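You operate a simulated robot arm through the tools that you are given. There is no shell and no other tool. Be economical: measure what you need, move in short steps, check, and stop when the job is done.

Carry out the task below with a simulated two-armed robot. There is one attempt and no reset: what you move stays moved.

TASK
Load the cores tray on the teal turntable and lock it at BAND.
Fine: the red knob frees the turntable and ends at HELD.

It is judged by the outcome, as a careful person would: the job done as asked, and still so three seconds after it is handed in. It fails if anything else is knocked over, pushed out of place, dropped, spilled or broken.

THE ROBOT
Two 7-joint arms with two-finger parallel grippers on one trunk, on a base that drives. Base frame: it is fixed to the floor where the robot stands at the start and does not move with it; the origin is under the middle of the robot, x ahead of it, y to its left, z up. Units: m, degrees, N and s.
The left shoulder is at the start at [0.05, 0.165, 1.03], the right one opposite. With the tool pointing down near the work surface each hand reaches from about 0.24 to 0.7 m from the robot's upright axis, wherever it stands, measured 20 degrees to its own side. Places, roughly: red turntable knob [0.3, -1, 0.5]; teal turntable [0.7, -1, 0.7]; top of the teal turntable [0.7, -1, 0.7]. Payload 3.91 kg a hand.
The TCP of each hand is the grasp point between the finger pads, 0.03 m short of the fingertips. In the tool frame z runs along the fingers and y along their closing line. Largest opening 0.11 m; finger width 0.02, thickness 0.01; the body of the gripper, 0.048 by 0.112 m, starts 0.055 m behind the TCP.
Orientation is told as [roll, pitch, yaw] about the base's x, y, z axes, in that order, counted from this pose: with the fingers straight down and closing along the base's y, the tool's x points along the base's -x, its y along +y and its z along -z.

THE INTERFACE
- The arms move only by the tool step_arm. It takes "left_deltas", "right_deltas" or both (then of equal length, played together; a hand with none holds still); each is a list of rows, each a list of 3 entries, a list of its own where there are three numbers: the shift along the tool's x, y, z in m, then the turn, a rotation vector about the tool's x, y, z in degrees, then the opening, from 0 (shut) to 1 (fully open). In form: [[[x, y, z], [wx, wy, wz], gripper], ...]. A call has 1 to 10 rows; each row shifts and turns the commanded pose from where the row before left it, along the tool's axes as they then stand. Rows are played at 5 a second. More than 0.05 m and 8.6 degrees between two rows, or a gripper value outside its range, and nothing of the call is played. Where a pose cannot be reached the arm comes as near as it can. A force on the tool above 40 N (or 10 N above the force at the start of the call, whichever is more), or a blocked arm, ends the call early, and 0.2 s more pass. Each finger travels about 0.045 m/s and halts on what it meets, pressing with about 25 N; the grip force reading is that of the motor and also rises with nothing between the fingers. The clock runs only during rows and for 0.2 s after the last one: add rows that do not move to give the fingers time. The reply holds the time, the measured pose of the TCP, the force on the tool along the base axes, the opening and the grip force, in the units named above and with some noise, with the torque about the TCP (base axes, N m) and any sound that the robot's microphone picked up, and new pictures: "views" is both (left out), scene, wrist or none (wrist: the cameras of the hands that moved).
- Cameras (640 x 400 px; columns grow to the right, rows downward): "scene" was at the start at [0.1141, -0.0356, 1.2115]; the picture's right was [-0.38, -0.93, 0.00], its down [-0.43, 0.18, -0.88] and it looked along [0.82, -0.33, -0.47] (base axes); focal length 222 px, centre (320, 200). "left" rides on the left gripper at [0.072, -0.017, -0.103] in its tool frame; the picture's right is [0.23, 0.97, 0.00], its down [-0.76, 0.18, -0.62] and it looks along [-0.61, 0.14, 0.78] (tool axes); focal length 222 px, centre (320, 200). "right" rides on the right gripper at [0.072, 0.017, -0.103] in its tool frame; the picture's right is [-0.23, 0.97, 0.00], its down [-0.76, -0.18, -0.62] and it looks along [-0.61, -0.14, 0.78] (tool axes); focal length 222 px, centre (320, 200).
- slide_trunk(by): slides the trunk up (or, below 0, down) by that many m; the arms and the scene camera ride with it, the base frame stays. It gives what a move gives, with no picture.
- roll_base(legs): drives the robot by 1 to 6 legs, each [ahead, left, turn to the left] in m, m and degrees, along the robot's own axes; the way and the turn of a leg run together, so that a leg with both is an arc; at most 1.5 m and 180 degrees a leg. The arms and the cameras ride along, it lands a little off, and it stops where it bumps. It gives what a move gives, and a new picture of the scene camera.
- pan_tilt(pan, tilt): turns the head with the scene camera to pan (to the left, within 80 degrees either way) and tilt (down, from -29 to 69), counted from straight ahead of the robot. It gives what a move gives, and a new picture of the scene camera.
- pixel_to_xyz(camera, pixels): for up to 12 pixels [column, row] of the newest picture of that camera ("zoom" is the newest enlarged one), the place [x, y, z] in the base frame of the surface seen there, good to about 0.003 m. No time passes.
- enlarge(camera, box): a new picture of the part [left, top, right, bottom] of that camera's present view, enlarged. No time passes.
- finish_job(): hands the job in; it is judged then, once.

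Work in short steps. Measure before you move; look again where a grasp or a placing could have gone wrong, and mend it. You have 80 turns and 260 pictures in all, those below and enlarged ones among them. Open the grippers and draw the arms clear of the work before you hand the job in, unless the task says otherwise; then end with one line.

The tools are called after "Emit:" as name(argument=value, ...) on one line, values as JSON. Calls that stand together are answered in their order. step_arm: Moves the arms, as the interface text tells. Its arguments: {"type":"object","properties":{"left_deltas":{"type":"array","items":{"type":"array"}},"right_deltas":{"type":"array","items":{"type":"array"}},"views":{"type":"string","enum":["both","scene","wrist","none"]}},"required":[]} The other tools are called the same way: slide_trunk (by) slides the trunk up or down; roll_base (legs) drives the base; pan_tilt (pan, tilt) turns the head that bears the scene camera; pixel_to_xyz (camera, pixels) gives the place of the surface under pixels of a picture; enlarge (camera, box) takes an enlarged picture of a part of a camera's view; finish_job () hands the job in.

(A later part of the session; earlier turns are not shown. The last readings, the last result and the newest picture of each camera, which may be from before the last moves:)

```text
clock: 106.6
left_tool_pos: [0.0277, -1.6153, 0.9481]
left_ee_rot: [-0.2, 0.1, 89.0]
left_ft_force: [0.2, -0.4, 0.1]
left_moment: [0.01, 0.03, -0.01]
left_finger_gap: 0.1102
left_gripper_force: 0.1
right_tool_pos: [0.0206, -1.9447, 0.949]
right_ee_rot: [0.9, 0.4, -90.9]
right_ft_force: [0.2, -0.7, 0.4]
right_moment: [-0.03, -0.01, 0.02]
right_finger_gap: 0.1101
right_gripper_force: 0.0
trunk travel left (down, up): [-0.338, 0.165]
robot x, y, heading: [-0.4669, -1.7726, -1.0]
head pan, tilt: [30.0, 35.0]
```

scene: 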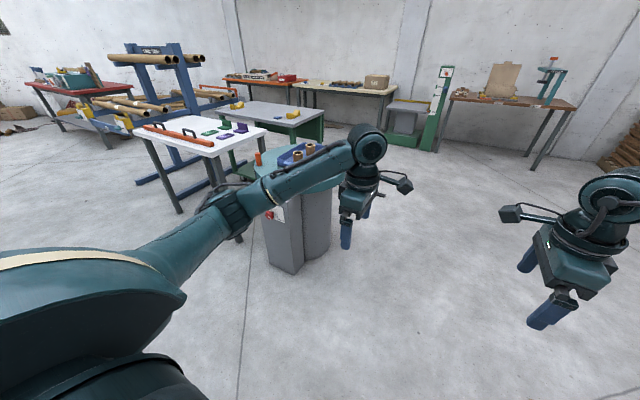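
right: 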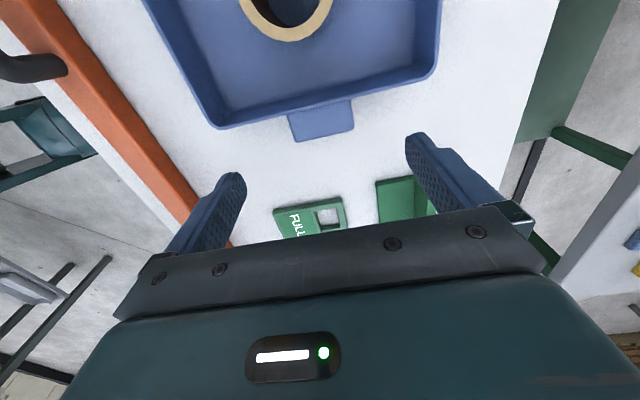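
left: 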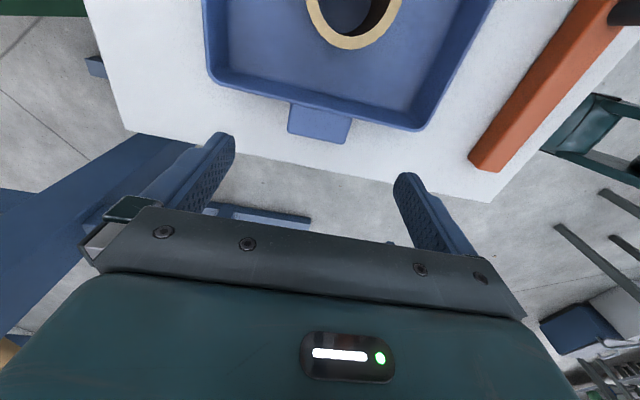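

I shift left 0.92 m so the right hand will face the knob, and look at the panel.

Emit:
roll_base(legs=[[0, 0.9, 1]])

Emit:
pan_tilt(pan=-12, tilt=35)

Emit:
enlarge(camera="scene", box=[240, 140, 400, 260])

```text
clock: 111.3
left_tool_pos: [0.0254, -0.7028, 0.9503]
left_ee_rot: [-0.1, 0.1, 90.5]
left_ft_force: [0.2, -0.4, 0.4]
left_moment: [0.02, 0.04, -0.01]
left_finger_gap: 0.1101
left_gripper_force: 0.1
right_tool_pos: [0.0272, -1.0326, 0.9482]
right_ee_rot: [1.0, 0.4, -89.5]
right_ft_force: [-0.5, 0.1, 0.0]
right_moment: [0.0, 0.03, 0.01]
right_finger_gap: 0.1101
right_gripper_force: 0.1
trunk travel left (down, up): [-0.338, 0.165]
robot x, y, heading: [-0.4589, -0.8752, 0.4]
head pan, tilt: [30.0, 35.0]
```

scene: 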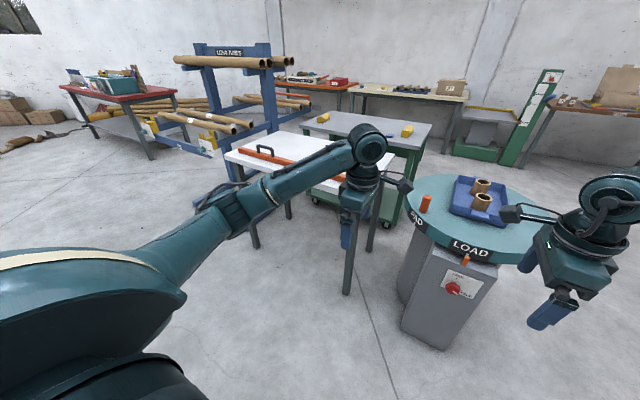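

```text
clock: 112.4
left_tool_pos: [0.026, -0.7038, 0.9494]
left_ee_rot: [-0.2, 0.1, 90.5]
left_ft_force: [0.5, 0.4, 0.6]
left_moment: [0.0, 0.0, 0.01]
left_finger_gap: 0.11
left_gripper_force: 0.1
right_tool_pos: [0.0284, -1.0342, 0.9488]
right_ee_rot: [0.8, 0.5, -89.4]
right_ft_force: [-0.2, 0.5, 0.8]
right_moment: [0.0, 0.02, 0.02]
right_finger_gap: 0.1099
right_gripper_force: 0.1
trunk travel left (down, up): [-0.338, 0.165]
robot x, y, heading: [-0.4578, -0.8747, 0.2]
head pan, tilt: [-12.0, 35.0]
```

scene: 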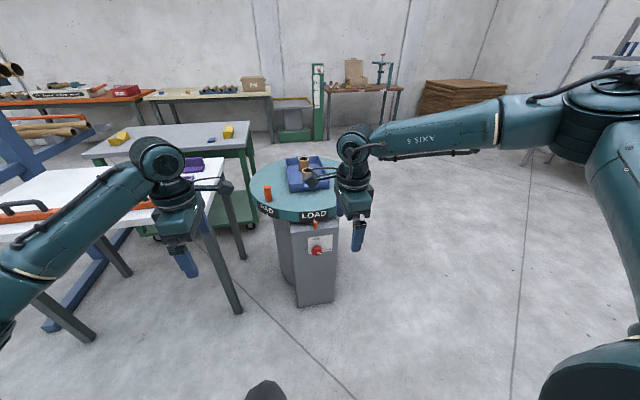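

```text
3.33 times, centred on (320, 200) of scene
```

zoom: 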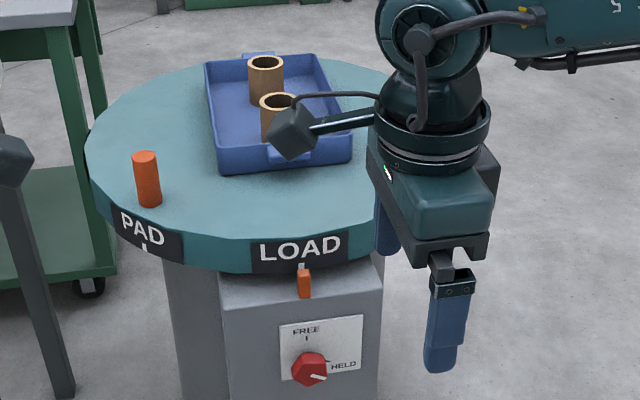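

The knob points to HELD. I lower the trunk and tilt the right hand forward until its fingers point at the console (+x).

Emit:
step_arm(right_deltas=[[[0, 0, 0], [-8.5, 0, 0], 1], [[0, 0, 0], [-8.5, 0, 0], 1], [[0, 0, 0], [-8.5, 0, 0], 1], [[0, 0, 0], [-8.5, 0, 0], 1], [[0, 0, 0], [-8.5, 0, 0], 1], [[0, 0, 0], [-8.5, 0, 0], 1], [[0, 0, 0], [-8.5, 0, 0], 1], [[0, 0, 0], [-8.5, 0, 0], 1], [[0, 0, 0], [-8.5, 0, 0], 1], [[0, 0, 0], [-8.5, 0, 0], 1]], views="none")

Emit:
slide_trunk(by=-0.25)

Emit:
pan_tilt(pan=-10, tilt=25)

```text
clock: 114.6
left_tool_pos: [0.0247, -0.7031, 0.9494]
left_ee_rot: [-0.2, 0.2, 90.5]
left_ft_force: [0.2, 0.8, 0.7]
left_moment: [-0.02, 0.0, -0.03]
left_finger_gap: 0.1101
left_gripper_force: 0.1
right_tool_pos: [0.0276, -1.0345, 0.9487]
right_ee_rot: [63.1, 0.4, -89.5]
right_ft_force: [-0.8, 0.0, -0.2]
right_moment: [0.01, -0.02, 0.02]
right_finger_gap: 0.11
right_gripper_force: 0.1
right hand out of reach, approached as far as the arm can: row 8, 9, 10
trunk travel left (down, up): [-0.338, 0.165]
robot x, y, heading: [-0.4624, -0.8742, 0.6]
head pan, tilt: [-12.0, 35.0]
```

```text
clock: 117.2
left_tool_pos: [0.0248, -0.7042, 0.6998]
left_ee_rot: [-0.3, 0.1, 90.6]
left_ft_force: [1.0, -0.6, -0.5]
left_moment: [0.03, 0.03, 0.03]
left_finger_gap: 0.1101
left_gripper_force: 0.0
right_tool_pos: [0.0279, -1.0336, 0.6985]
right_ee_rot: [63.2, 0.4, -89.5]
right_ft_force: [-0.8, 0.5, 0.4]
right_moment: [0.0, 0.05, 0.02]
right_finger_gap: 0.11
right_gripper_force: 0.1
trunk travel left (down, up): [-0.088, 0.415]
robot x, y, heading: [-0.4603, -0.8766, 0.6]
head pan, tilt: [-12.0, 35.0]
```

```text
clock: 117.9
left_tool_pos: [0.0257, -0.7033, 0.6989]
left_ee_rot: [-0.2, 0.1, 90.5]
left_ft_force: [-0.2, -1.0, 0.4]
left_moment: [0.01, -0.04, -0.02]
left_finger_gap: 0.11
left_gripper_force: 0.1
right_tool_pos: [0.0282, -1.0337, 0.6991]
right_ee_rot: [63.2, 0.3, -89.5]
right_ft_force: [0.4, 0.3, 0.3]
right_moment: [-0.02, -0.01, 0.02]
right_finger_gap: 0.11
right_gripper_force: 0.0
trunk travel left (down, up): [-0.088, 0.415]
robot x, y, heading: [-0.4609, -0.8752, 0.4]
head pan, tilt: [-10.0, 25.0]
```

scene: 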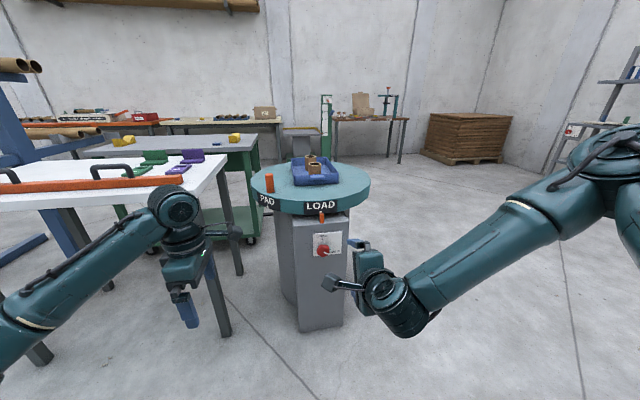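

The hand reached 63° of tilt; I extend it forward 0.12 m and continue the tilt.

Emit:
step_arm(right_deltas=[[[0, 0.0136, 0.0267], [0, 0, 0], 1], [[0, 0.0136, 0.0267], [0, 0, 0], 1], [[0, 0.0136, 0.0267], [0, 0, 0], 1], [[0, 0.0136, 0.0267], [0, 0, 0], 1], [[0, 0, 0], [-8.5, 0, 0], 1], [[0, 0, 0], [-8.5, 0, 0], 1], [[0, 0, 0], [-8.5, 0, 0], 1], [[0, 0, 0], [-1.4, 0, 0], 1]], views="wrist")

```text
clock: 119.7
left_tool_pos: [0.0254, -0.7034, 0.6982]
left_ee_rot: [-0.3, 0.1, 90.4]
left_ft_force: [0.0, -0.2, 0.5]
left_moment: [0.01, -0.02, 0.0]
left_finger_gap: 0.11
left_gripper_force: 0.0
right_tool_pos: [0.1453, -1.041, 0.7307]
right_ee_rot: [69.3, 0.2, -89.9]
right_ft_force: [0.4, 0.1, -1.2]
right_moment: [0.01, 0.01, 0.0]
right_finger_gap: 0.11
right_gripper_force: 0.0
right hand out of reach, approached as far as the arm can: row 3, 4, 5, 6, 7, 8
trunk travel left (down, up): [-0.088, 0.415]
robot x, y, heading: [-0.4601, -0.8763, 0.4]
head pan, tilt: [-10.0, 25.0]
```

right: 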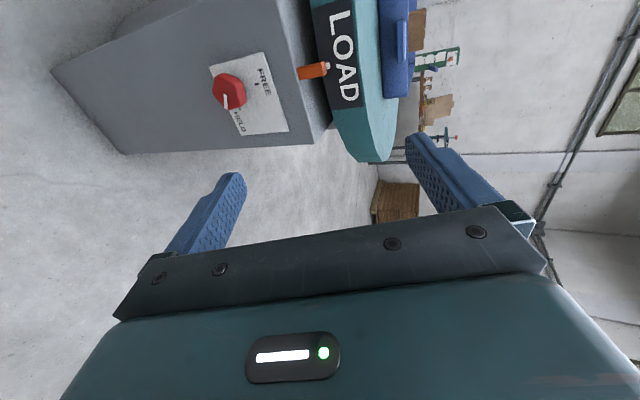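

The wrist limit allows about 65° of tilt, so I plan an oblique grasp with pads parallel to the knob axis. First a close look at the knob shape.

Emit:
enlarge(camera="right", box=[190, 40, 310, 150])

Emit:
enlarge(camera="scene", box=[295, 215, 355, 265])

Emit:
pixel_to_xyz(camera="right", pixels=[[237, 95], [222, 78], [238, 76], [215, 92], [228, 110], [243, 103], [230, 90], [212, 65], [255, 55], [288, 130], [242, 136], [318, 70]])

```text
3.64 times, centred on (250, 95) of right
```

zoom: 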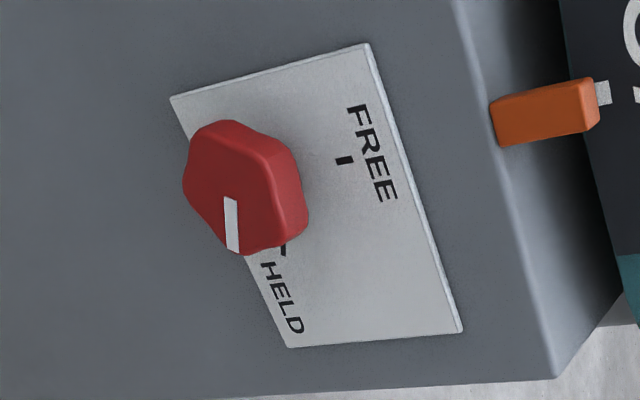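

```text
8.00 times, centred on (325, 240) of scene
```

zoom: 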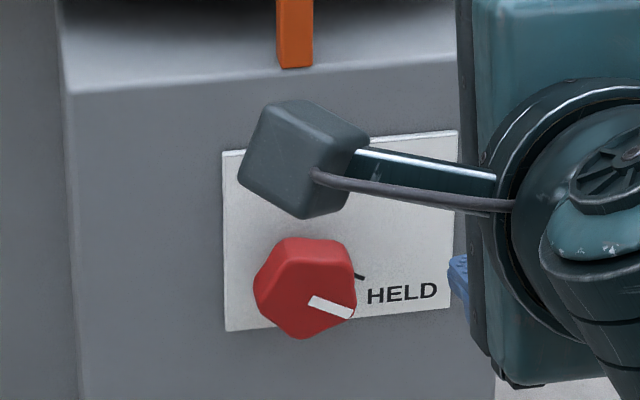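

```text
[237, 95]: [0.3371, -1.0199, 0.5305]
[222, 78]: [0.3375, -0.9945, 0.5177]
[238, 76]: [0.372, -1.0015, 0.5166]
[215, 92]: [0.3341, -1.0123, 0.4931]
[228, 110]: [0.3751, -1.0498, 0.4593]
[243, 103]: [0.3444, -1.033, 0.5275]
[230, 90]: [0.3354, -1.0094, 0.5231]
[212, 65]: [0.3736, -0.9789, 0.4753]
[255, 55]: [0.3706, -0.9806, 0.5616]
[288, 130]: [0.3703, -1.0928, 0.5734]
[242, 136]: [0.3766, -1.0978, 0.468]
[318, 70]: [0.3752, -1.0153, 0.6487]
```

The knob is lobed, about 5 cm wide. I measure ticks FREE/HELD and the white pointer to know the true angles.

Emit:
pixel_to_xyz(camera="right", pixels=[[256.9, 84], [239.8, 108.2], [225.5, 95.5], [225.8, 107], [225, 85], [232, 76], [219, 100], [236, 108], [241, 98], [214, 85], [220, 74]])

```text
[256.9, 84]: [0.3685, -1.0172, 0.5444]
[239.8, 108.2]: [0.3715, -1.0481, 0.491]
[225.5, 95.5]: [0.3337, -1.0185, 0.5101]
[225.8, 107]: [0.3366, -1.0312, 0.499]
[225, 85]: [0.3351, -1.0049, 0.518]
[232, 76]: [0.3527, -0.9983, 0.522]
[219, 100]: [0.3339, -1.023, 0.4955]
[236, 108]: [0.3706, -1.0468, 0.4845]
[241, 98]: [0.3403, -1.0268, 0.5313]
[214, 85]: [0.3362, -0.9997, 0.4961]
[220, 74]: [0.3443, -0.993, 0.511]
```

HELD to FREE is about 110° CCW. The tilt limit may come from the last wrist joint, so I roll the hand −85° about its own axis and try to tilt further.

Emit:
step_arm(right_deltas=[[[0, 0, 0], [0, 0, -8.5], 1], [[0, 0, 0], [0, 0, -8.5], 1], [[0, 0, 0], [0, 0, -8.5], 1], [[0, 0, 0], [0, 0, -8.5], 1], [[0, 0, 0], [0, 0, -8.5], 1], [[0, 0, 0], [0, 0, -8.5], 1], [[0, 0, 0], [0, 0, -8.5], 1], [[0, 0, 0], [0, 0, -8.5], 1], [[0, 0, 0], [0, 0, -8.5], 1], [[0, 0, 0], [0, 0, -8.5], 1]], views="none")

Emit:
step_arm(right_deltas=[[[0, 0, 0], [0, 0, -5], 1], [[0, 0, 0], [0, -7, 0], 1], [[0, 0, 0], [0, -7, 0], 1], [[0, 0, 0], [0, -7, 0], 1]], views="scene")

```text
clock: 121.9
left_tool_pos: [0.0254, -0.7035, 0.6996]
left_ee_rot: [-0.2, 0.2, 90.6]
left_ft_force: [0.0, -0.2, 0.5]
left_moment: [-0.02, -0.02, 0.01]
left_finger_gap: 0.1099
left_gripper_force: 0.0
right_tool_pos: [0.1439, -1.0435, 0.7365]
right_ee_rot: [13.4, -69.0, -14.1]
right_ft_force: [0.0, -0.3, 0.5]
right_moment: [-0.02, -0.01, -0.03]
right_finger_gap: 0.11
right_gripper_force: 0.1
right hand out of reach, approached as far as the arm can: row 8
trunk travel left (down, up): [-0.088, 0.415]
robot x, y, heading: [-0.461, -0.876, 0.6]
head pan, tilt: [-10.0, 25.0]
```

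```text
clock: 122.9
left_tool_pos: [0.0246, -0.7044, 0.6993]
left_ee_rot: [-0.2, 0.1, 90.5]
left_ft_force: [0.3, 0.7, 0.7]
left_moment: [-0.02, 0.02, -0.03]
left_finger_gap: 0.1101
left_gripper_force: 0.1
right_tool_pos: [0.1437, -1.0435, 0.7368]
right_ee_rot: [0.6, -69.6, -0.5]
right_ft_force: [0.2, 0.2, 0.6]
right_moment: [-0.02, -0.01, 0.0]
right_finger_gap: 0.11
right_gripper_force: 0.0
right hand out of reach, approached as far as the arm can: row 2, 3, 4
trunk travel left (down, up): [-0.088, 0.415]
robot x, y, heading: [-0.4626, -0.8717, 0.2]
head pan, tilt: [-10.0, 25.0]
```

scene: 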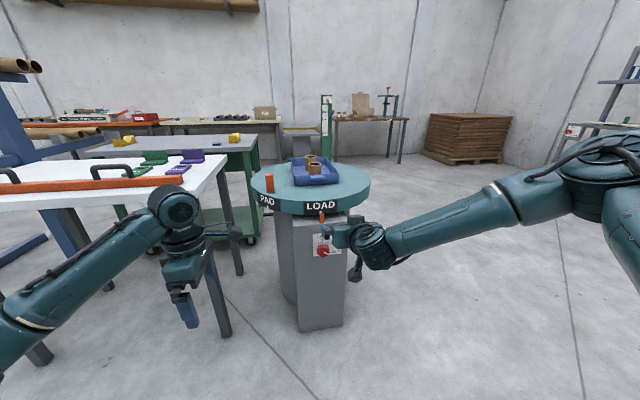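

The tilt limit is from the forearm roll. Better if the forearm itself points along +x; I measure elbow and wrist locations to pick a suitable robot heading.

Emit:
pixel_to_xyz(camera="scene", pixels=[[600, 165], [560, 185], [500, 205], [420, 235], [372, 240], [335, 235]])

```text
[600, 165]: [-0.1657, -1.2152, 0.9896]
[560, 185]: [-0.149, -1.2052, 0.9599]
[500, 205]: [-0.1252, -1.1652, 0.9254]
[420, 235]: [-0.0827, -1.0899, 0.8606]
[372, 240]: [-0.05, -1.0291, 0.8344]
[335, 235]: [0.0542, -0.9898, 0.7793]
```

A good model: forearm roll limits tilt to ~69°, which is close enough for an oblique grasp in two strokes. I lower the trunk and bring the right hand, tilted ~65°, in front of the knob.

Emit:
slide_trunk(by=-0.087)

Emit:
step_arm(right_deltas=[[[0, 0, 0], [0, 4.6, 0], 1], [[0.0162, 0.0064, 0.0296], [0, 0, 0], 1], [[0.0162, 0.0064, 0.0296], [0, 0, 0], 1], [[0.0162, 0.0064, 0.0296], [0, 0, 0], 1], [[0.0162, 0.0064, 0.0296], [0, 0, 0], 1], [[0.0162, 0.0064, 0.0296], [0, 0, 0], 1]], views="both")

```text
clock: 124.1
left_tool_pos: [0.0253, -0.703, 0.6121]
left_ee_rot: [-0.2, 0.1, 90.5]
left_ft_force: [0.3, 0.2, -0.1]
left_moment: [0.01, 0.0, 0.01]
left_finger_gap: 0.1099
left_gripper_force: 0.1
right_tool_pos: [0.1436, -1.0421, 0.6499]
right_ee_rot: [0.5, -69.6, -0.4]
right_ft_force: [-0.5, 0.1, 0.1]
right_moment: [0.02, 0.0, 0.04]
right_finger_gap: 0.11
right_gripper_force: 0.1
trunk travel left (down, up): [-0.001, 0.502]
robot x, y, heading: [-0.4633, -0.8716, 0.7]
head pan, tilt: [-10.0, 25.0]
```

```text
clock: 125.5
left_tool_pos: [0.0256, -0.7027, 0.6127]
left_ee_rot: [-0.2, 0.1, 90.4]
left_ft_force: [-0.1, 0.3, -0.6]
left_moment: [-0.01, 0.0, -0.01]
left_finger_gap: 0.1099
left_gripper_force: 0.2
right_tool_pos: [0.1654, -1.0729, 0.6126]
right_ee_rot: [0.5, -64.9, -0.4]
right_ft_force: [0.4, 0.3, 0.0]
right_moment: [0.01, -0.04, 0.02]
right_finger_gap: 0.1102
right_gripper_force: 0.1
right hand out of reach, approached as far as the arm can: row 2, 3, 4, 5, 6
trunk travel left (down, up): [-0.001, 0.502]
robot x, y, heading: [-0.4626, -0.8719, 0.3]
head pan, tilt: [-10.0, 25.0]
```

scene: 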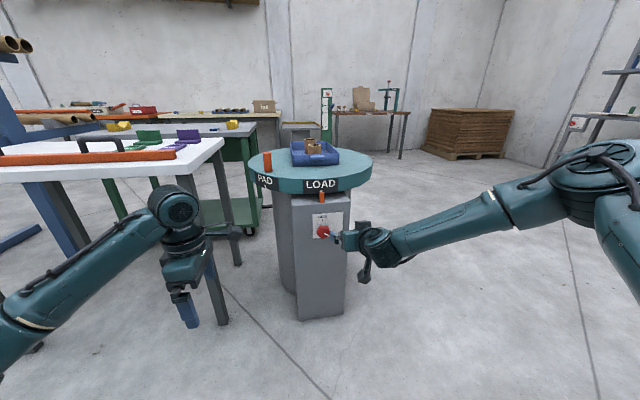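
right: 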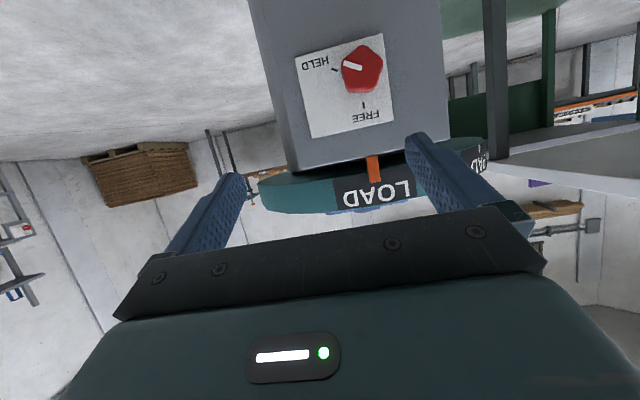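

Lower down the tilt limit binds. New plan: tool mostly downward (tilt ~30°) with pads left and right of the knob (pads still parallel to its axis), turning by rolling the hand about x. I withdraw the right hand, lift the left, and then drive closer.

Emit:
step_arm(right_deltas=[[[0, 0, 0], [0, 8.5, 0], 1], [[0, 0, 0], [0, 8.5, 0], 1], [[0, 0, 0], [0, 8.5, 0], 1], [[0, 0, 0], [0, 8.5, 0], 1], [[0.0315, 0.0102, -0.0267], [0, 0, 0], 1], [[0.0315, 0.0102, -0.0267], [0, 0, 0], 1], [[0.0315, 0.0102, -0.0267], [0, 0, 0], 1], [[0.0315, 0.0102, -0.0267], [0, 0, 0], 1], [[0.0315, 0.0102, -0.0267], [0, 0, 0], 1], [[0.0315, 0.0102, -0.0267], [0, 0, 0], 1]], left_deltas=[[[0, 0.012, -0.04], [0, 0, 0], 1], [[0, 0.012, -0.04], [0, 0, 0], 1], [[0, 0.012, -0.04], [0, 0, 0], 1], [[0, 0.012, -0.04], [0, 0, 0], 1], [[0, 0.012, -0.04], [0, 0, 0], 1], [[0, 0.012, -0.04], [0, 0, 0], 1], [[0, 0.012, -0.04], [0, 0, 0], 1], [[0, 0.012, -0.04], [0, 0, 0], 1], [[0, 0, 0], [0, 0, 0], 1], [[0, 0, 0], [0, 0, 0], 1]], views="none")

```text
clock: 127.7
left_tool_pos: [-0.0721, -0.7031, 0.9322]
left_ee_rot: [-0.1, 0.1, 90.4]
left_ft_force: [0.3, -0.3, 0.8]
left_moment: [-0.02, 0.01, 0.0]
left_finger_gap: 0.1101
left_gripper_force: 0.2
right_tool_pos: [-0.0863, -1.0159, 0.6555]
right_ee_rot: [0.2, -31.0, 0.0]
right_ft_force: [-0.2, 1.1, -0.8]
right_moment: [-0.02, 0.01, 0.01]
right_finger_gap: 0.11
right_gripper_force: 0.1
right hand out of reach, approached as far as the arm can: row 4
trunk travel left (down, up): [-0.001, 0.502]
robot x, y, heading: [-0.4587, -0.8699, 0.5]
head pan, tilt: [-10.0, 25.0]
```

Both hands are clear. I drive ahead 0.34 m toward the console.

Emit:
roll_base(legs=[[0.34, 0, 0]])

Emit:
pan_tilt(pan=-10, tilt=45)

Emit:
enlarge(camera="scene", box=[240, 120, 440, 280])

```text
clock: 129.9
left_tool_pos: [0.265, -0.7019, 0.9333]
left_ee_rot: [-0.3, 0.0, 90.4]
left_ft_force: [-0.2, 0.6, -0.1]
left_moment: [0.0, 0.01, -0.03]
left_finger_gap: 0.1099
left_gripper_force: 0.0
right_tool_pos: [0.2488, -1.0118, 0.6574]
right_ee_rot: [0.3, -30.9, 0.0]
right_ft_force: [-0.3, 0.0, 0.3]
right_moment: [0.03, 0.01, 0.01]
right_finger_gap: 0.11
right_gripper_force: 0.1
trunk travel left (down, up): [-0.001, 0.502]
robot x, y, heading: [-0.1246, -0.8678, 0.3]
head pan, tilt: [-10.0, 25.0]
```

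scene: 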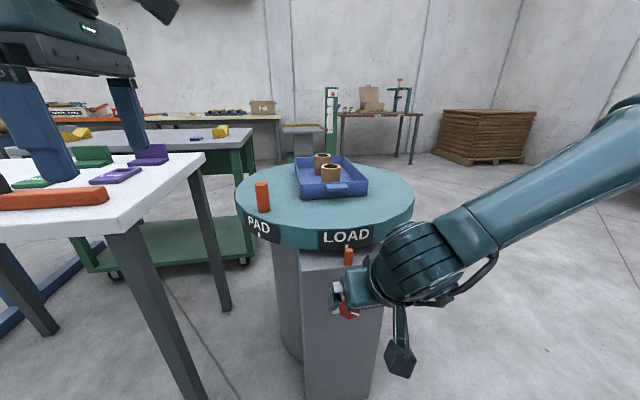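

```text
clock: 130.8
left_tool_pos: [0.2641, -0.7011, 0.9325]
left_ee_rot: [-0.1, 0.1, 90.4]
left_ft_force: [0.5, 0.8, 0.0]
left_moment: [0.02, -0.02, 0.02]
left_finger_gap: 0.1103
left_gripper_force: 0.1
right_tool_pos: [0.2501, -1.0113, 0.6565]
right_ee_rot: [0.4, -30.9, 0.0]
right_ft_force: [0.4, 0.2, 0.3]
right_moment: [0.0, 0.01, 0.0]
right_finger_gap: 0.1099
right_gripper_force: 0.0
trunk travel left (down, up): [-0.001, 0.502]
robot x, y, heading: [-0.1272, -0.8704, 0.5]
head pan, tilt: [-10.0, 45.0]
```

scene: 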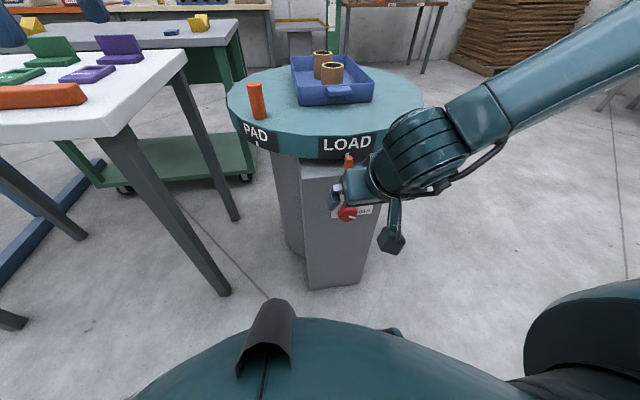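

```text
2.50 times, centred on (340, 200) of scene
```

zoom: 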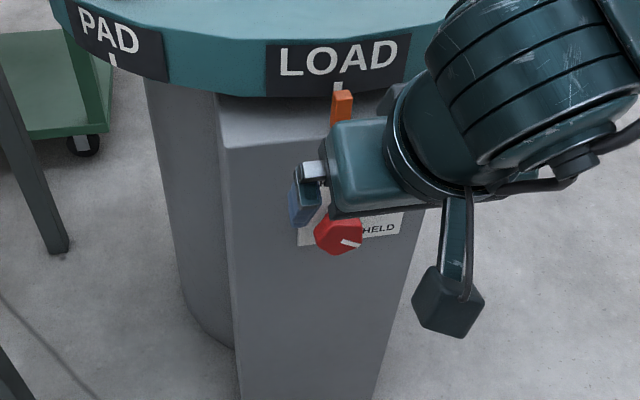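

I remeasure the knob from here (zoom pixels around (338,235)) to fix its centre.

Emit:
pixel_to_xyz(camera="zoom", pixels=[[335, 237], [318, 237], [358, 238], [335, 251], [330, 218], [350, 222], [342, 242], [358, 246], [400, 225]])

Emit:
enlarge(camera="right", box=[160, 0, 480, 200])

```text
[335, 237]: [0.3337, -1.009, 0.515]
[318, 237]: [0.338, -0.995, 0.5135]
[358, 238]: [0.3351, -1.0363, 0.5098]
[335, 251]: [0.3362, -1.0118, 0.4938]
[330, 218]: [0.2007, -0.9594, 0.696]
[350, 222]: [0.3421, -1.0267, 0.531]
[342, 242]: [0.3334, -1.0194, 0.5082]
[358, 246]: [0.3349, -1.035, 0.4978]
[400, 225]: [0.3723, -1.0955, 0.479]
```

```text
2.00 times, centred on (320, 100) of right
```

zoom: 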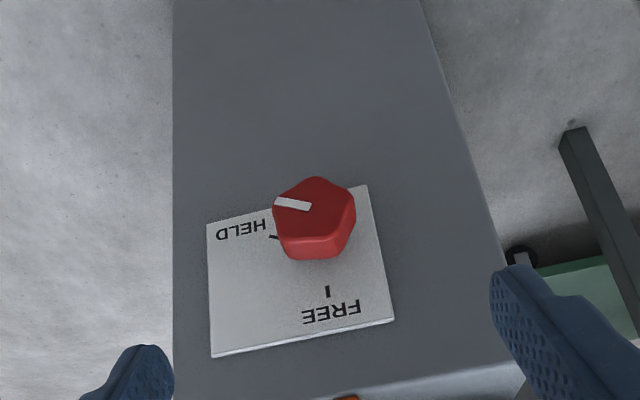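

Knob axis at y≈-1.014, z≈0.513. I go to a pre-grasp point and roll the hand +30° about x.

Emit:
step_arm(right_deltas=[[[0.002, -0.023, 0.04], [0, 0, 0], 1], [[0.002, -0.023, 0.04], [0, 0, 0], 1], [[0, 0, 0], [-6.43, 0, 3.86], 1], [[0, 0, 0], [-6.43, 0, 3.86], 1], [[0, 0, 0], [-6.43, 0, 3.86], 1], [[0, 0, 0], [-6.43, 0, 3.86], 1]], views="both")

```text
clock: 132.2
left_tool_pos: [0.2641, -0.7008, 0.9317]
left_ee_rot: [-0.3, 0.1, 90.4]
left_ft_force: [0.1, 1.2, -0.5]
left_moment: [-0.01, 0.0, -0.01]
left_finger_gap: 0.1099
left_gripper_force: 0.0
right_tool_pos: [0.2864, -1.0566, 0.5858]
right_ee_rot: [34.3, -26.5, -16.7]
right_ft_force: [-0.8, 0.4, 0.2]
right_moment: [0.0, 0.0, 0.01]
right_finger_gap: 0.1102
right_gripper_force: 0.3
trunk travel left (down, up): [-0.001, 0.502]
robot x, y, heading: [-0.1234, -0.8681, 0.5]
head pan, tilt: [-10.0, 45.0]
```

scene: 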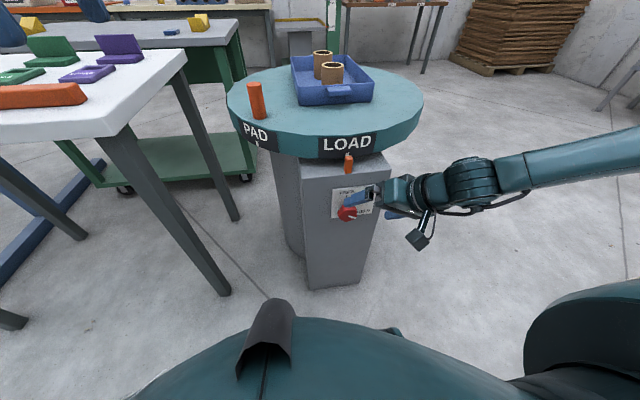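
right: 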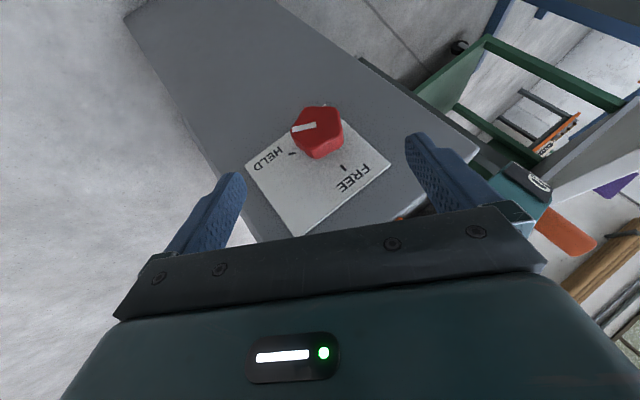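

Hand pose reached and the knob is centred between the fingers (x≈320). I advance 0.1 m along the tool axis and close.

Emit:
step_arm(right_deltas=[[[0, 0, 0.025], [0, 0, 0], 1], [[0, 0, 0.025], [0, 0, 0], 1], [[0, 0, 0.025], [0, 0, 0], 1], [[0, 0, 0.025], [0, 0, 0], 1], [[0, 0, 0], [0, 0, 0], 0], [[0, 0, 0], [0, 0, 0], 0], [[0, 0, 0], [0, 0, 0], 0], [[0, 0, 0], [0, 0, 0], 0], [[0, 0, 0], [0, 0, 0], 0], [[0, 0, 0], [0, 0, 0], 0]], views="both")

```text
clock: 134.4
left_tool_pos: [0.2652, -0.7014, 0.932]
left_ee_rot: [-0.3, 0.1, 90.4]
left_ft_force: [0.1, 0.2, 0.2]
left_moment: [0.0, 0.01, 0.0]
left_finger_gap: 0.1101
left_gripper_force: 0.0
right_tool_pos: [0.3388, -1.0175, 0.51]
right_ee_rot: [34.1, -26.3, -17.0]
right_ft_force: [-2.2, -19.1, -7.7]
right_moment: [-0.2, -0.32, -0.13]
right_finger_gap: 0.0443
right_gripper_force: 44.7
trunk travel left (down, up): [-0.001, 0.502]
robot x, y, heading: [-0.1287, -0.8702, 0.5]
head pan, tilt: [-10.0, 45.0]
```

scene: 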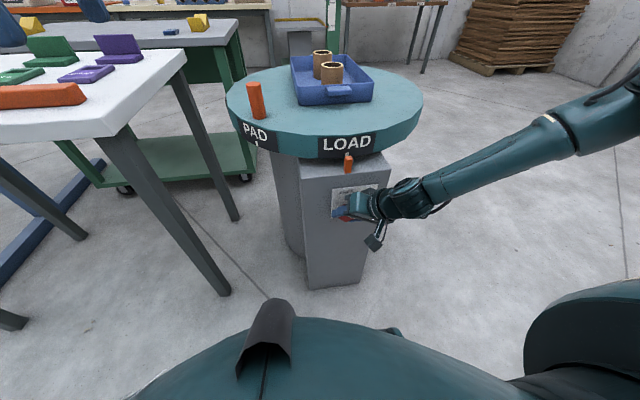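
right: 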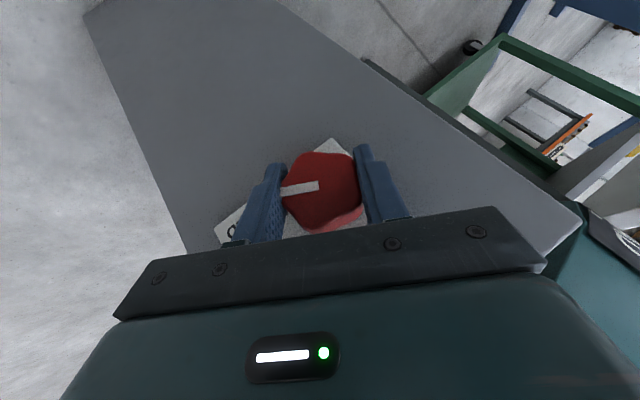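

Knob is gripped (gap 44 mm); a −19 N side force shows the hand ~2 mm off, which I correct while rolling −60° (counter-clockwise, toward FREE).

Emit:
step_arm(right_deltas=[[[0, -0.002, 0], [0, 0, 0], 0], [[0, 0, 0], [6.43, 0, -3.86], 0], [[0, 0, 0], [6.43, 0, -3.86], 0], [[0, 0, 0], [6.43, 0, -3.86], 0], [[0, 0, 0], [6.43, 0, -3.86], 0], [[0, 0, 0], [6.43, 0, -3.86], 0], [[0, 0, 0], [6.43, 0, -3.86], 0], [[0, 0, 0], [6.43, 0, -3.86], 0], [[0, 0, 0], [6.43, 0, -3.86], 0], [[0, 0, 0], [0, 0, 0], 0]], views="both")

```text
clock: 135.6
left_tool_pos: [0.2651, -0.6995, 0.9314]
left_ee_rot: [0.0, 0.1, 90.6]
left_ft_force: [0.7, 0.6, 0.0]
left_moment: [0.01, -0.01, -0.01]
left_finger_gap: 0.1102
left_gripper_force: 0.1
right_tool_pos: [0.335, -1.0162, 0.5155]
right_ee_rot: [4.3, -30.4, -1.3]
right_ft_force: [10.4, 9.5, -21.4]
right_moment: [0.08, -0.63, -1.05]
right_finger_gap: 0.0446
right_gripper_force: 44.9
right hand out of reach, approached as far as the arm can: row 5
trunk travel left (down, up): [-0.001, 0.502]
robot x, y, heading: [-0.1241, -0.8693, 0.5]
head pan, tilt: [-10.0, 45.0]
stopped in row 5 (right hand): the force on the tool passed its limit (the readings are from after the stop); the commanded pose is now the measured one
```

scene: 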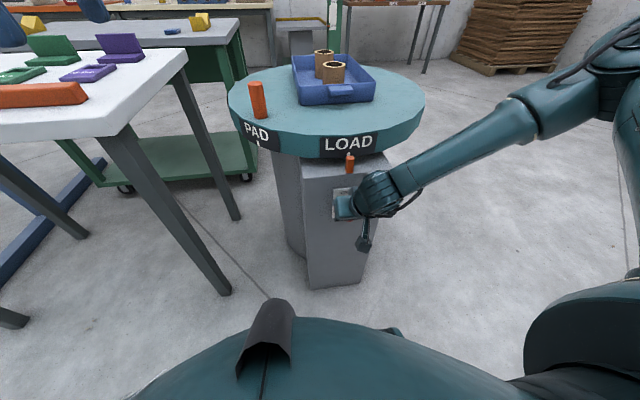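
right: 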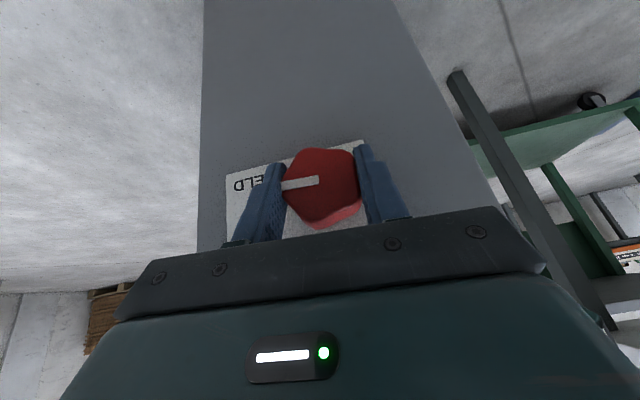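

The knob turned 30° with the hand until a reach/force stop. I open, re-roll the hand to about +55° in place (fingers straddling), and will regrip.

Emit:
step_arm(right_deltas=[[[0, 0, 0], [0, 0, 0], 1], [[0, 0, 0], [0, 0, 0], 1], [[0, 0, 0], [0, 0, 0], 1], [[0, 0, 0], [0, 0, 0], 1], [[-0.0025, 0, 0.0056], [-7.28, 0, 4.38], 1], [[0, 0, 0], [-7.28, 0, 4.38], 1], [[0, 0, 0], [-7.28, 0, 4.38], 1], [[0, 0, 0], [-7.28, 0, 4.38], 1], [[0, 0, 0], [-7.28, 0, 4.38], 1], [[0, 0, 0], [-7.28, 0, 4.38], 1]], views="wrist")

```text
clock: 137.8
left_tool_pos: [0.2649, -0.6993, 0.9318]
left_ee_rot: [-0.2, 0.1, 90.6]
left_ft_force: [-0.1, 0.0, -0.1]
left_moment: [0.0, 0.01, 0.0]
left_finger_gap: 0.1101
left_gripper_force: 0.1
right_tool_pos: [0.3359, -1.0439, 0.5739]
right_ee_rot: [58.3, -16.9, -24.8]
right_ft_force: [-0.8, 0.0, -0.3]
right_moment: [0.01, 0.02, 0.01]
right_finger_gap: 0.1101
right_gripper_force: 0.1
right hand out of reach, approached as far as the arm can: row 8, 9, 10
trunk travel left (down, up): [-0.001, 0.502]
robot x, y, heading: [-0.1235, -0.8699, 0.6]
head pan, tilt: [-10.0, 45.0]
```

right: 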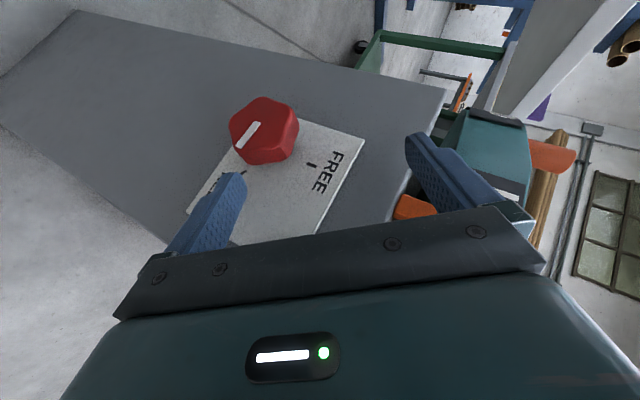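

At roll 55° the arm runs out of reach. I pull the hand back 0.08 m, roll back to ~40°, and drive 0.07 m closer for more range.

Emit:
step_arm(right_deltas=[[[0.0343, 0, -0.0206], [0, 0, 0], 1], [[0.0343, 0, -0.0206], [0, 0, 0], 1], [[0, 0, 0], [6.43, 0, -3.86], 1], [[0, 0, 0], [6.43, 0, -3.86], 1]], views="none")

Emit:
roll_base(legs=[[0.07, 0, 0]])

Emit:
enlarge(camera="right", box=[160, 0, 480, 200])

```text
clock: 138.8
left_tool_pos: [0.265, -0.6984, 0.9318]
left_ee_rot: [-0.2, 0.1, 90.6]
left_ft_force: [0.0, 0.3, 0.3]
left_moment: [0.01, 0.0, 0.03]
left_finger_gap: 0.1103
left_gripper_force: 0.1
right_tool_pos: [0.2539, -1.0449, 0.5732]
right_ee_rot: [43.8, -23.1, -19.7]
right_ft_force: [-0.2, 0.9, 0.0]
right_moment: [-0.01, -0.01, 0.0]
right_finger_gap: 0.11
right_gripper_force: 0.1
trunk travel left (down, up): [-0.001, 0.502]
robot x, y, heading: [-0.1246, -0.8696, 0.7]
head pan, tilt: [-10.0, 45.0]
```

```text
clock: 139.8
left_tool_pos: [0.3334, -0.6979, 0.9323]
left_ee_rot: [-0.3, 0.2, 90.6]
left_ft_force: [-0.5, -0.3, -0.3]
left_moment: [0.01, -0.03, 0.03]
left_finger_gap: 0.11
left_gripper_force: 0.1
right_tool_pos: [0.3244, -1.0454, 0.5747]
right_ee_rot: [43.9, -23.1, -19.8]
right_ft_force: [0.4, 0.0, 0.8]
right_moment: [0.01, -0.01, -0.03]
right_finger_gap: 0.1101
right_gripper_force: 0.2
trunk travel left (down, up): [-0.001, 0.502]
robot x, y, heading: [-0.0555, -0.8699, 0.7]
head pan, tilt: [-10.0, 45.0]
```

scene: 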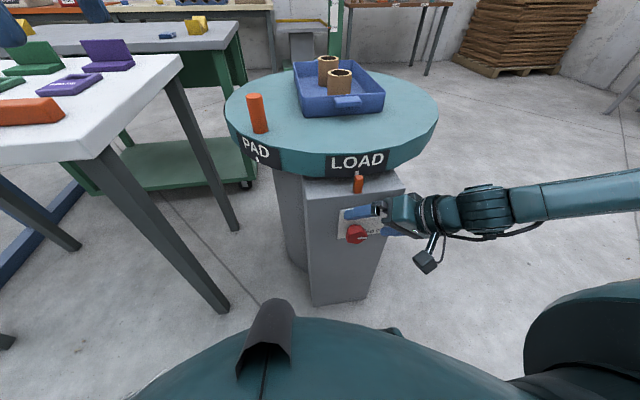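

```text
2.00 times, centred on (320, 100) of right
```

zoom: 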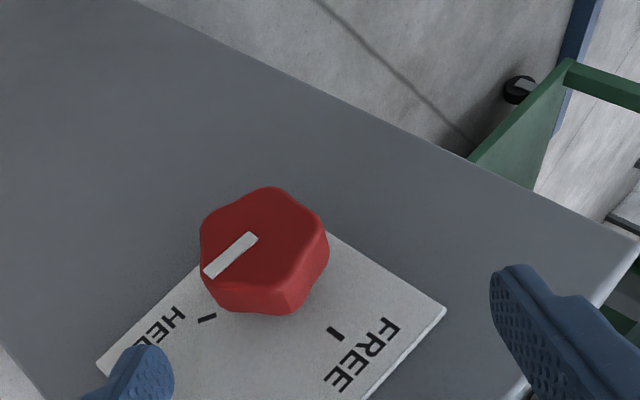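

The pointer is now about 25° past HELD toward FREE; roughly 85° remain. I move in over the knob at roll 40° and grip.

Emit:
step_arm(right_deltas=[[[0, -0.0183, 0], [0, 0, 0], 1], [[0.007, 0, 0.0218], [0, 0, 0], 1], [[0.007, 0, 0.0218], [0, 0, 0], 1], [[0.007, 0, 0.0218], [0, 0, 0], 1], [[0, 0, 0], [0, 0, 0], 0], [[0, 0, 0], [0, 0, 0], 0], [[0, 0, 0], [0, 0, 0], 0], [[0, 0, 0], [0, 0, 0], 0], [[0, 0, 0], [0, 0, 0], 0], [[0, 0, 0], [0, 0, 0], 0]], views="wrist")

```text
clock: 142.0
left_tool_pos: [0.3342, -0.7002, 0.9319]
left_ee_rot: [0.0, 0.0, 90.5]
left_ft_force: [-0.5, -0.1, 0.3]
left_moment: [-0.03, -0.05, 0.03]
left_finger_gap: 0.1104
left_gripper_force: 0.1
right_tool_pos: [0.3391, -1.0344, 0.5313]
right_ee_rot: [43.2, -23.0, -20.2]
right_ft_force: [-5.8, -35.6, -13.8]
right_moment: [-0.93, 0.78, 0.18]
right_finger_gap: 0.0443
right_gripper_force: 45.1
right hand out of reach, approached as far as the arm can: row 3, 4
trunk travel left (down, up): [-0.001, 0.502]
robot x, y, heading: [-0.0559, -0.8684, 0.5]
head pan, tilt: [-10.0, 45.0]
```

right: 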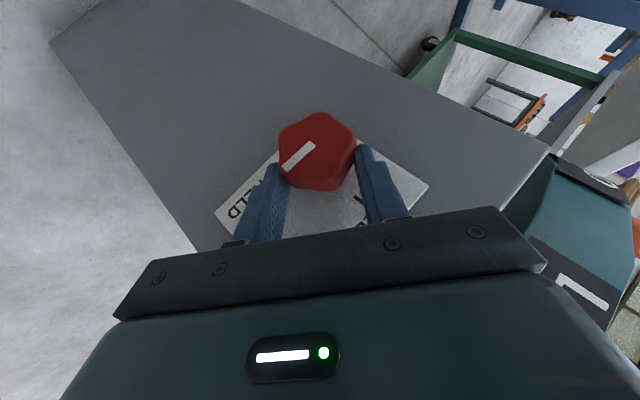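

Gripped with the fingertips (TCP ~29 mm short of the knob axis), with a −36 N side load. I recentre by 3.5 mm and roll −60° about the knob's axis, adding the matching tangential shift.

Emit:
step_arm(right_deltas=[[[0, -0.0035, 0], [0, 0, 0], 0], [[0, 0.0038, 0], [6.43, 0, -3.86], 0], [[0, 0.0038, 0], [6.43, 0, -3.86], 0], [[0, 0.0038, 0], [6.43, 0, -3.86], 0], [[0, 0.0038, 0], [6.43, 0, -3.86], 0], [[0, 0.0038, 0], [6.43, 0, -3.86], 0], [[0, 0.0038, 0], [6.43, 0, -3.86], 0], [[0, 0.0038, 0], [6.43, 0, -3.86], 0], [[0, 0.0038, 0], [6.43, 0, -3.86], 0]], views="wrist")

```text
clock: 144.0
left_tool_pos: [0.3334, -0.6993, 0.9328]
left_ee_rot: [-0.2, 0.1, 90.5]
left_ft_force: [-0.4, 0.5, -0.3]
left_moment: [-0.01, 0.02, 0.01]
left_finger_gap: 0.11
left_gripper_force: 0.1
right_tool_pos: [0.3426, -1.0502, 0.5685]
right_ee_rot: [-23.4, -28.6, 12.9]
right_ft_force: [0.8, -0.3, 0.3]
right_moment: [0.02, 0.0, 0.01]
right_finger_gap: 0.0
right_gripper_force: 38.0
right hand out of reach, approached as far as the arm can: row 7, 8, 9
trunk travel left (down, up): [-0.001, 0.502]
robot x, y, heading: [-0.0552, -0.8711, 0.6]
head pan, tilt: [-10.0, 45.0]
```

right: 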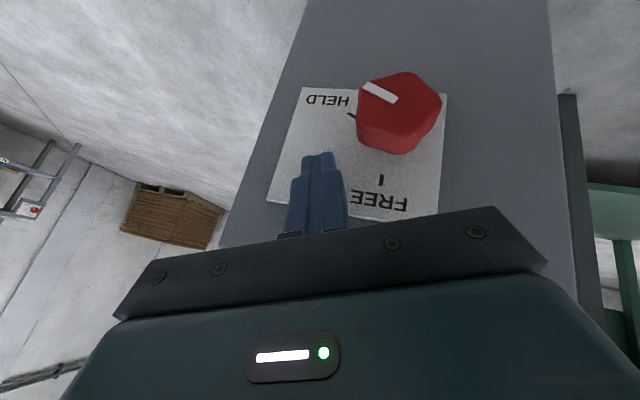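

The hand ran out of reach and slipped off; the elbow cannot drop further, so a steeper tool reaches lower. I withdraw, level the roll, reduce the tilt to ~20°, and drive back 0.05 m.

Emit:
step_arm(right_deltas=[[[0.0386, 0, -0.0232], [0, 0, 0], 1], [[0.0386, 0, -0.0232], [0, 0, 0], 1], [[0, 0, 0], [-6.28, 0, 3.78], 1], [[0, 0, 0], [-6.28, 0, 3.78], 1], [[0, 0, 0], [-6.28, 0, 3.78], 1], [[0, 0, 0], [0, 5, 0], 1], [[0, 0, 0], [0, 5, 0], 1]], views="none")

Emit:
roll_base(legs=[[-0.05, 0, 0]])

Emit:
enlarge(camera="right", box=[160, 0, 480, 200])

```text
clock: 145.6
left_tool_pos: [0.3335, -0.6978, 0.932]
left_ee_rot: [-0.2, 0.1, 90.6]
left_ft_force: [0.2, 1.0, 0.0]
left_moment: [-0.03, 0.0, -0.04]
left_finger_gap: 0.1102
left_gripper_force: 0.0
right_tool_pos: [0.3091, -1.0483, 0.5665]
right_ee_rot: [1.7, -20.7, 0.4]
right_ft_force: [0.5, 0.7, 0.7]
right_moment: [0.0, 0.02, 0.0]
right_finger_gap: 0.1102
right_gripper_force: 0.0
right hand out of reach, approached as far as the arm can: row 1, 2, 3, 4, 5
trunk travel left (down, up): [-0.001, 0.502]
robot x, y, heading: [-0.0555, -0.8696, 0.6]
head pan, tilt: [-10.0, 45.0]
```

```text
clock: 146.5
left_tool_pos: [0.2833, -0.7001, 0.9322]
left_ee_rot: [-0.2, 0.1, 90.7]
left_ft_force: [-0.1, -0.4, -0.3]
left_moment: [0.0, 0.01, -0.04]
left_finger_gap: 0.1099
left_gripper_force: 0.0
right_tool_pos: [0.2599, -1.0502, 0.5663]
right_ee_rot: [1.7, -20.6, 0.4]
right_ft_force: [-0.4, -0.7, -0.4]
right_moment: [-0.02, -0.03, 0.01]
right_finger_gap: 0.1097
right_gripper_force: 0.0
trunk travel left (down, up): [-0.001, 0.502]
robot x, y, heading: [-0.107, -0.869, 0.5]
head pan, tilt: [-10.0, 45.0]
```

scene: 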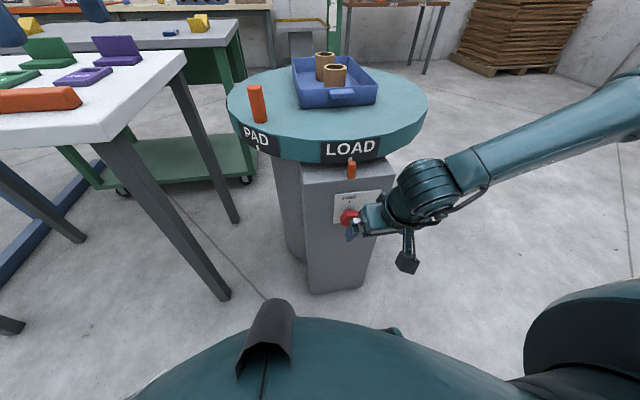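

```text
2.00 times, centred on (320, 100) of right
```

zoom: 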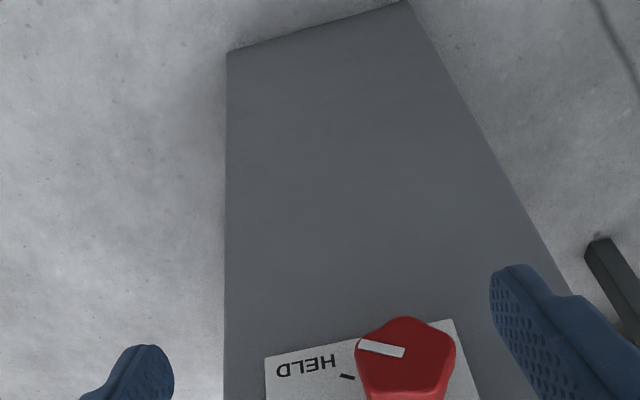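

The hand was too close in and too far left for this arm at this height. I shift the robot left 0.15 and back 0.05 so the knob lies on the right arm's own side, then go to a pre-grasp at roll +40°.

Emit:
roll_base(legs=[[-0.05, 0.15, 0]])

Emit:
step_arm(right_deltas=[[[-0.0198, -0.0342, 0.0052], [0, 0, 0], 1], [[-0.0198, -0.0342, 0.0052], [0, 0, 0], 1], [[-0.0198, -0.0342, 0.0052], [0, 0, 0], 1], [[-0.0198, -0.0342, 0.0052], [0, 0, 0], 1], [[-0.0198, -0.0342, 0.0052], [0, 0, 0], 1], [[0, 0, 0], [-7.52, 0, 2.74], 1], [[0, 0, 0], [-7.52, 0, 2.74], 1], [[0, 0, 0], [-7.52, 0, 2.74], 1], [[0, 0, 0], [-7.52, 0, 2.74], 1], [[0, 0, 0], [-7.52, 0, 2.74], 1]], views="wrist")

```text
clock: 147.9
left_tool_pos: [0.232, -0.5504, 0.9321]
left_ee_rot: [-0.1, 0.1, 90.7]
left_ft_force: [-0.3, -0.9, 0.1]
left_moment: [0.02, 0.0, 0.0]
left_finger_gap: 0.1098
left_gripper_force: 0.0
right_tool_pos: [0.2083, -0.9006, 0.5658]
right_ee_rot: [1.6, -20.7, 0.5]
right_ft_force: [1.2, 0.6, 0.7]
right_moment: [-0.03, -0.03, 0.02]
right_finger_gap: 0.1099
right_gripper_force: 0.0
trunk travel left (down, up): [-0.001, 0.502]
robot x, y, heading: [-0.1581, -0.7217, 0.7]
head pan, tilt: [-10.0, 45.0]
```

scene: 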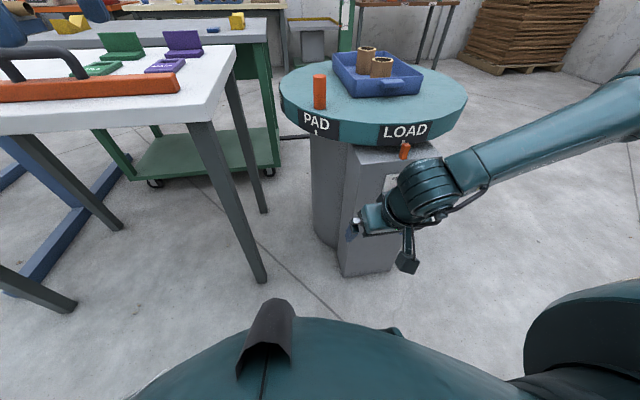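

```text
clock: 150.1
left_tool_pos: [0.2317, -0.5516, 0.9324]
left_ee_rot: [-0.2, 0.1, 90.6]
left_ft_force: [0.3, -0.7, 0.4]
left_moment: [0.03, 0.03, -0.01]
left_finger_gap: 0.1099
left_gripper_force: 0.1
right_tool_pos: [0.301, -1.0515, 0.59]
right_ee_rot: [43.2, -15.4, -13.0]
right_ft_force: [-0.2, -0.1, -0.1]
right_moment: [-0.02, 0.01, 0.01]
right_finger_gap: 0.1099
right_gripper_force: 0.0
right hand out of reach, approached as far as the arm can: row 10
trunk travel left (down, up): [-0.001, 0.502]
robot x, y, heading: [-0.1564, -0.722, 0.7]
head pan, tilt: [-10.0, 45.0]
```

right: 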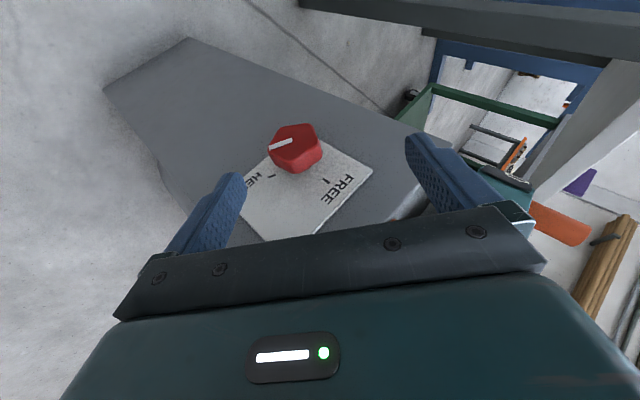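

The pose works up to ~40°. I use roll ~31°, move onto the knob axis and close.

Emit:
step_arm(right_deltas=[[[0, 0, 0], [4.7, 0, -1.71], 1], [[0, -0.0116, 0], [4.7, 0, -1.71], 1], [[-0.003, 0, 0.0317], [0, 0, 0], 1], [[-0.003, 0, 0.0317], [0, 0, 0], 1], [[-0.003, 0, 0.0317], [0, 0, 0], 1], [[0, 0, 0], [0, 0, 0], 0], [[0, 0, 0], [0, 0, 0], 0], [[0, 0, 0], [0, 0, 0], 0], [[0, 0, 0], [0, 0, 0], 0], [[0, 0, 0], [0, 0, 0], 0]], views="wrist")

```text
clock: 152.3
left_tool_pos: [0.2328, -0.5516, 0.931]
left_ee_rot: [0.0, 0.0, 90.6]
left_ft_force: [0.2, -0.8, -0.4]
left_moment: [0.0, 0.02, -0.02]
left_finger_gap: 0.1102
left_gripper_force: 0.1
right_tool_pos: [0.3382, -1.0161, 0.5091]
right_ee_rot: [33.0, -17.6, -10.1]
right_ft_force: [4.4, -17.9, -10.5]
right_moment: [-0.41, 0.01, -0.47]
right_finger_gap: 0.0448
right_gripper_force: 42.6
trunk travel left (down, up): [-0.001, 0.502]
robot x, y, heading: [-0.159, -0.723, 0.5]
head pan, tilt: [-10.0, 45.0]
```

right: 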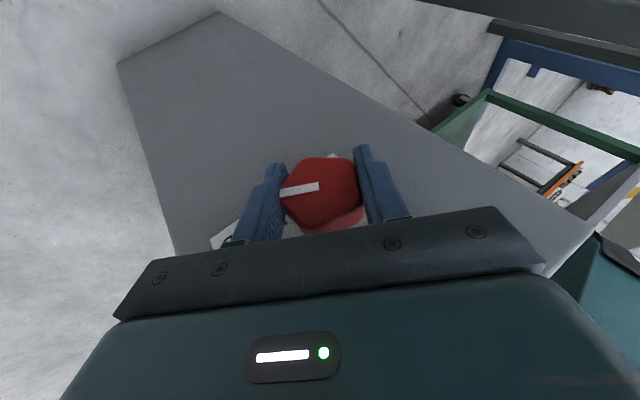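

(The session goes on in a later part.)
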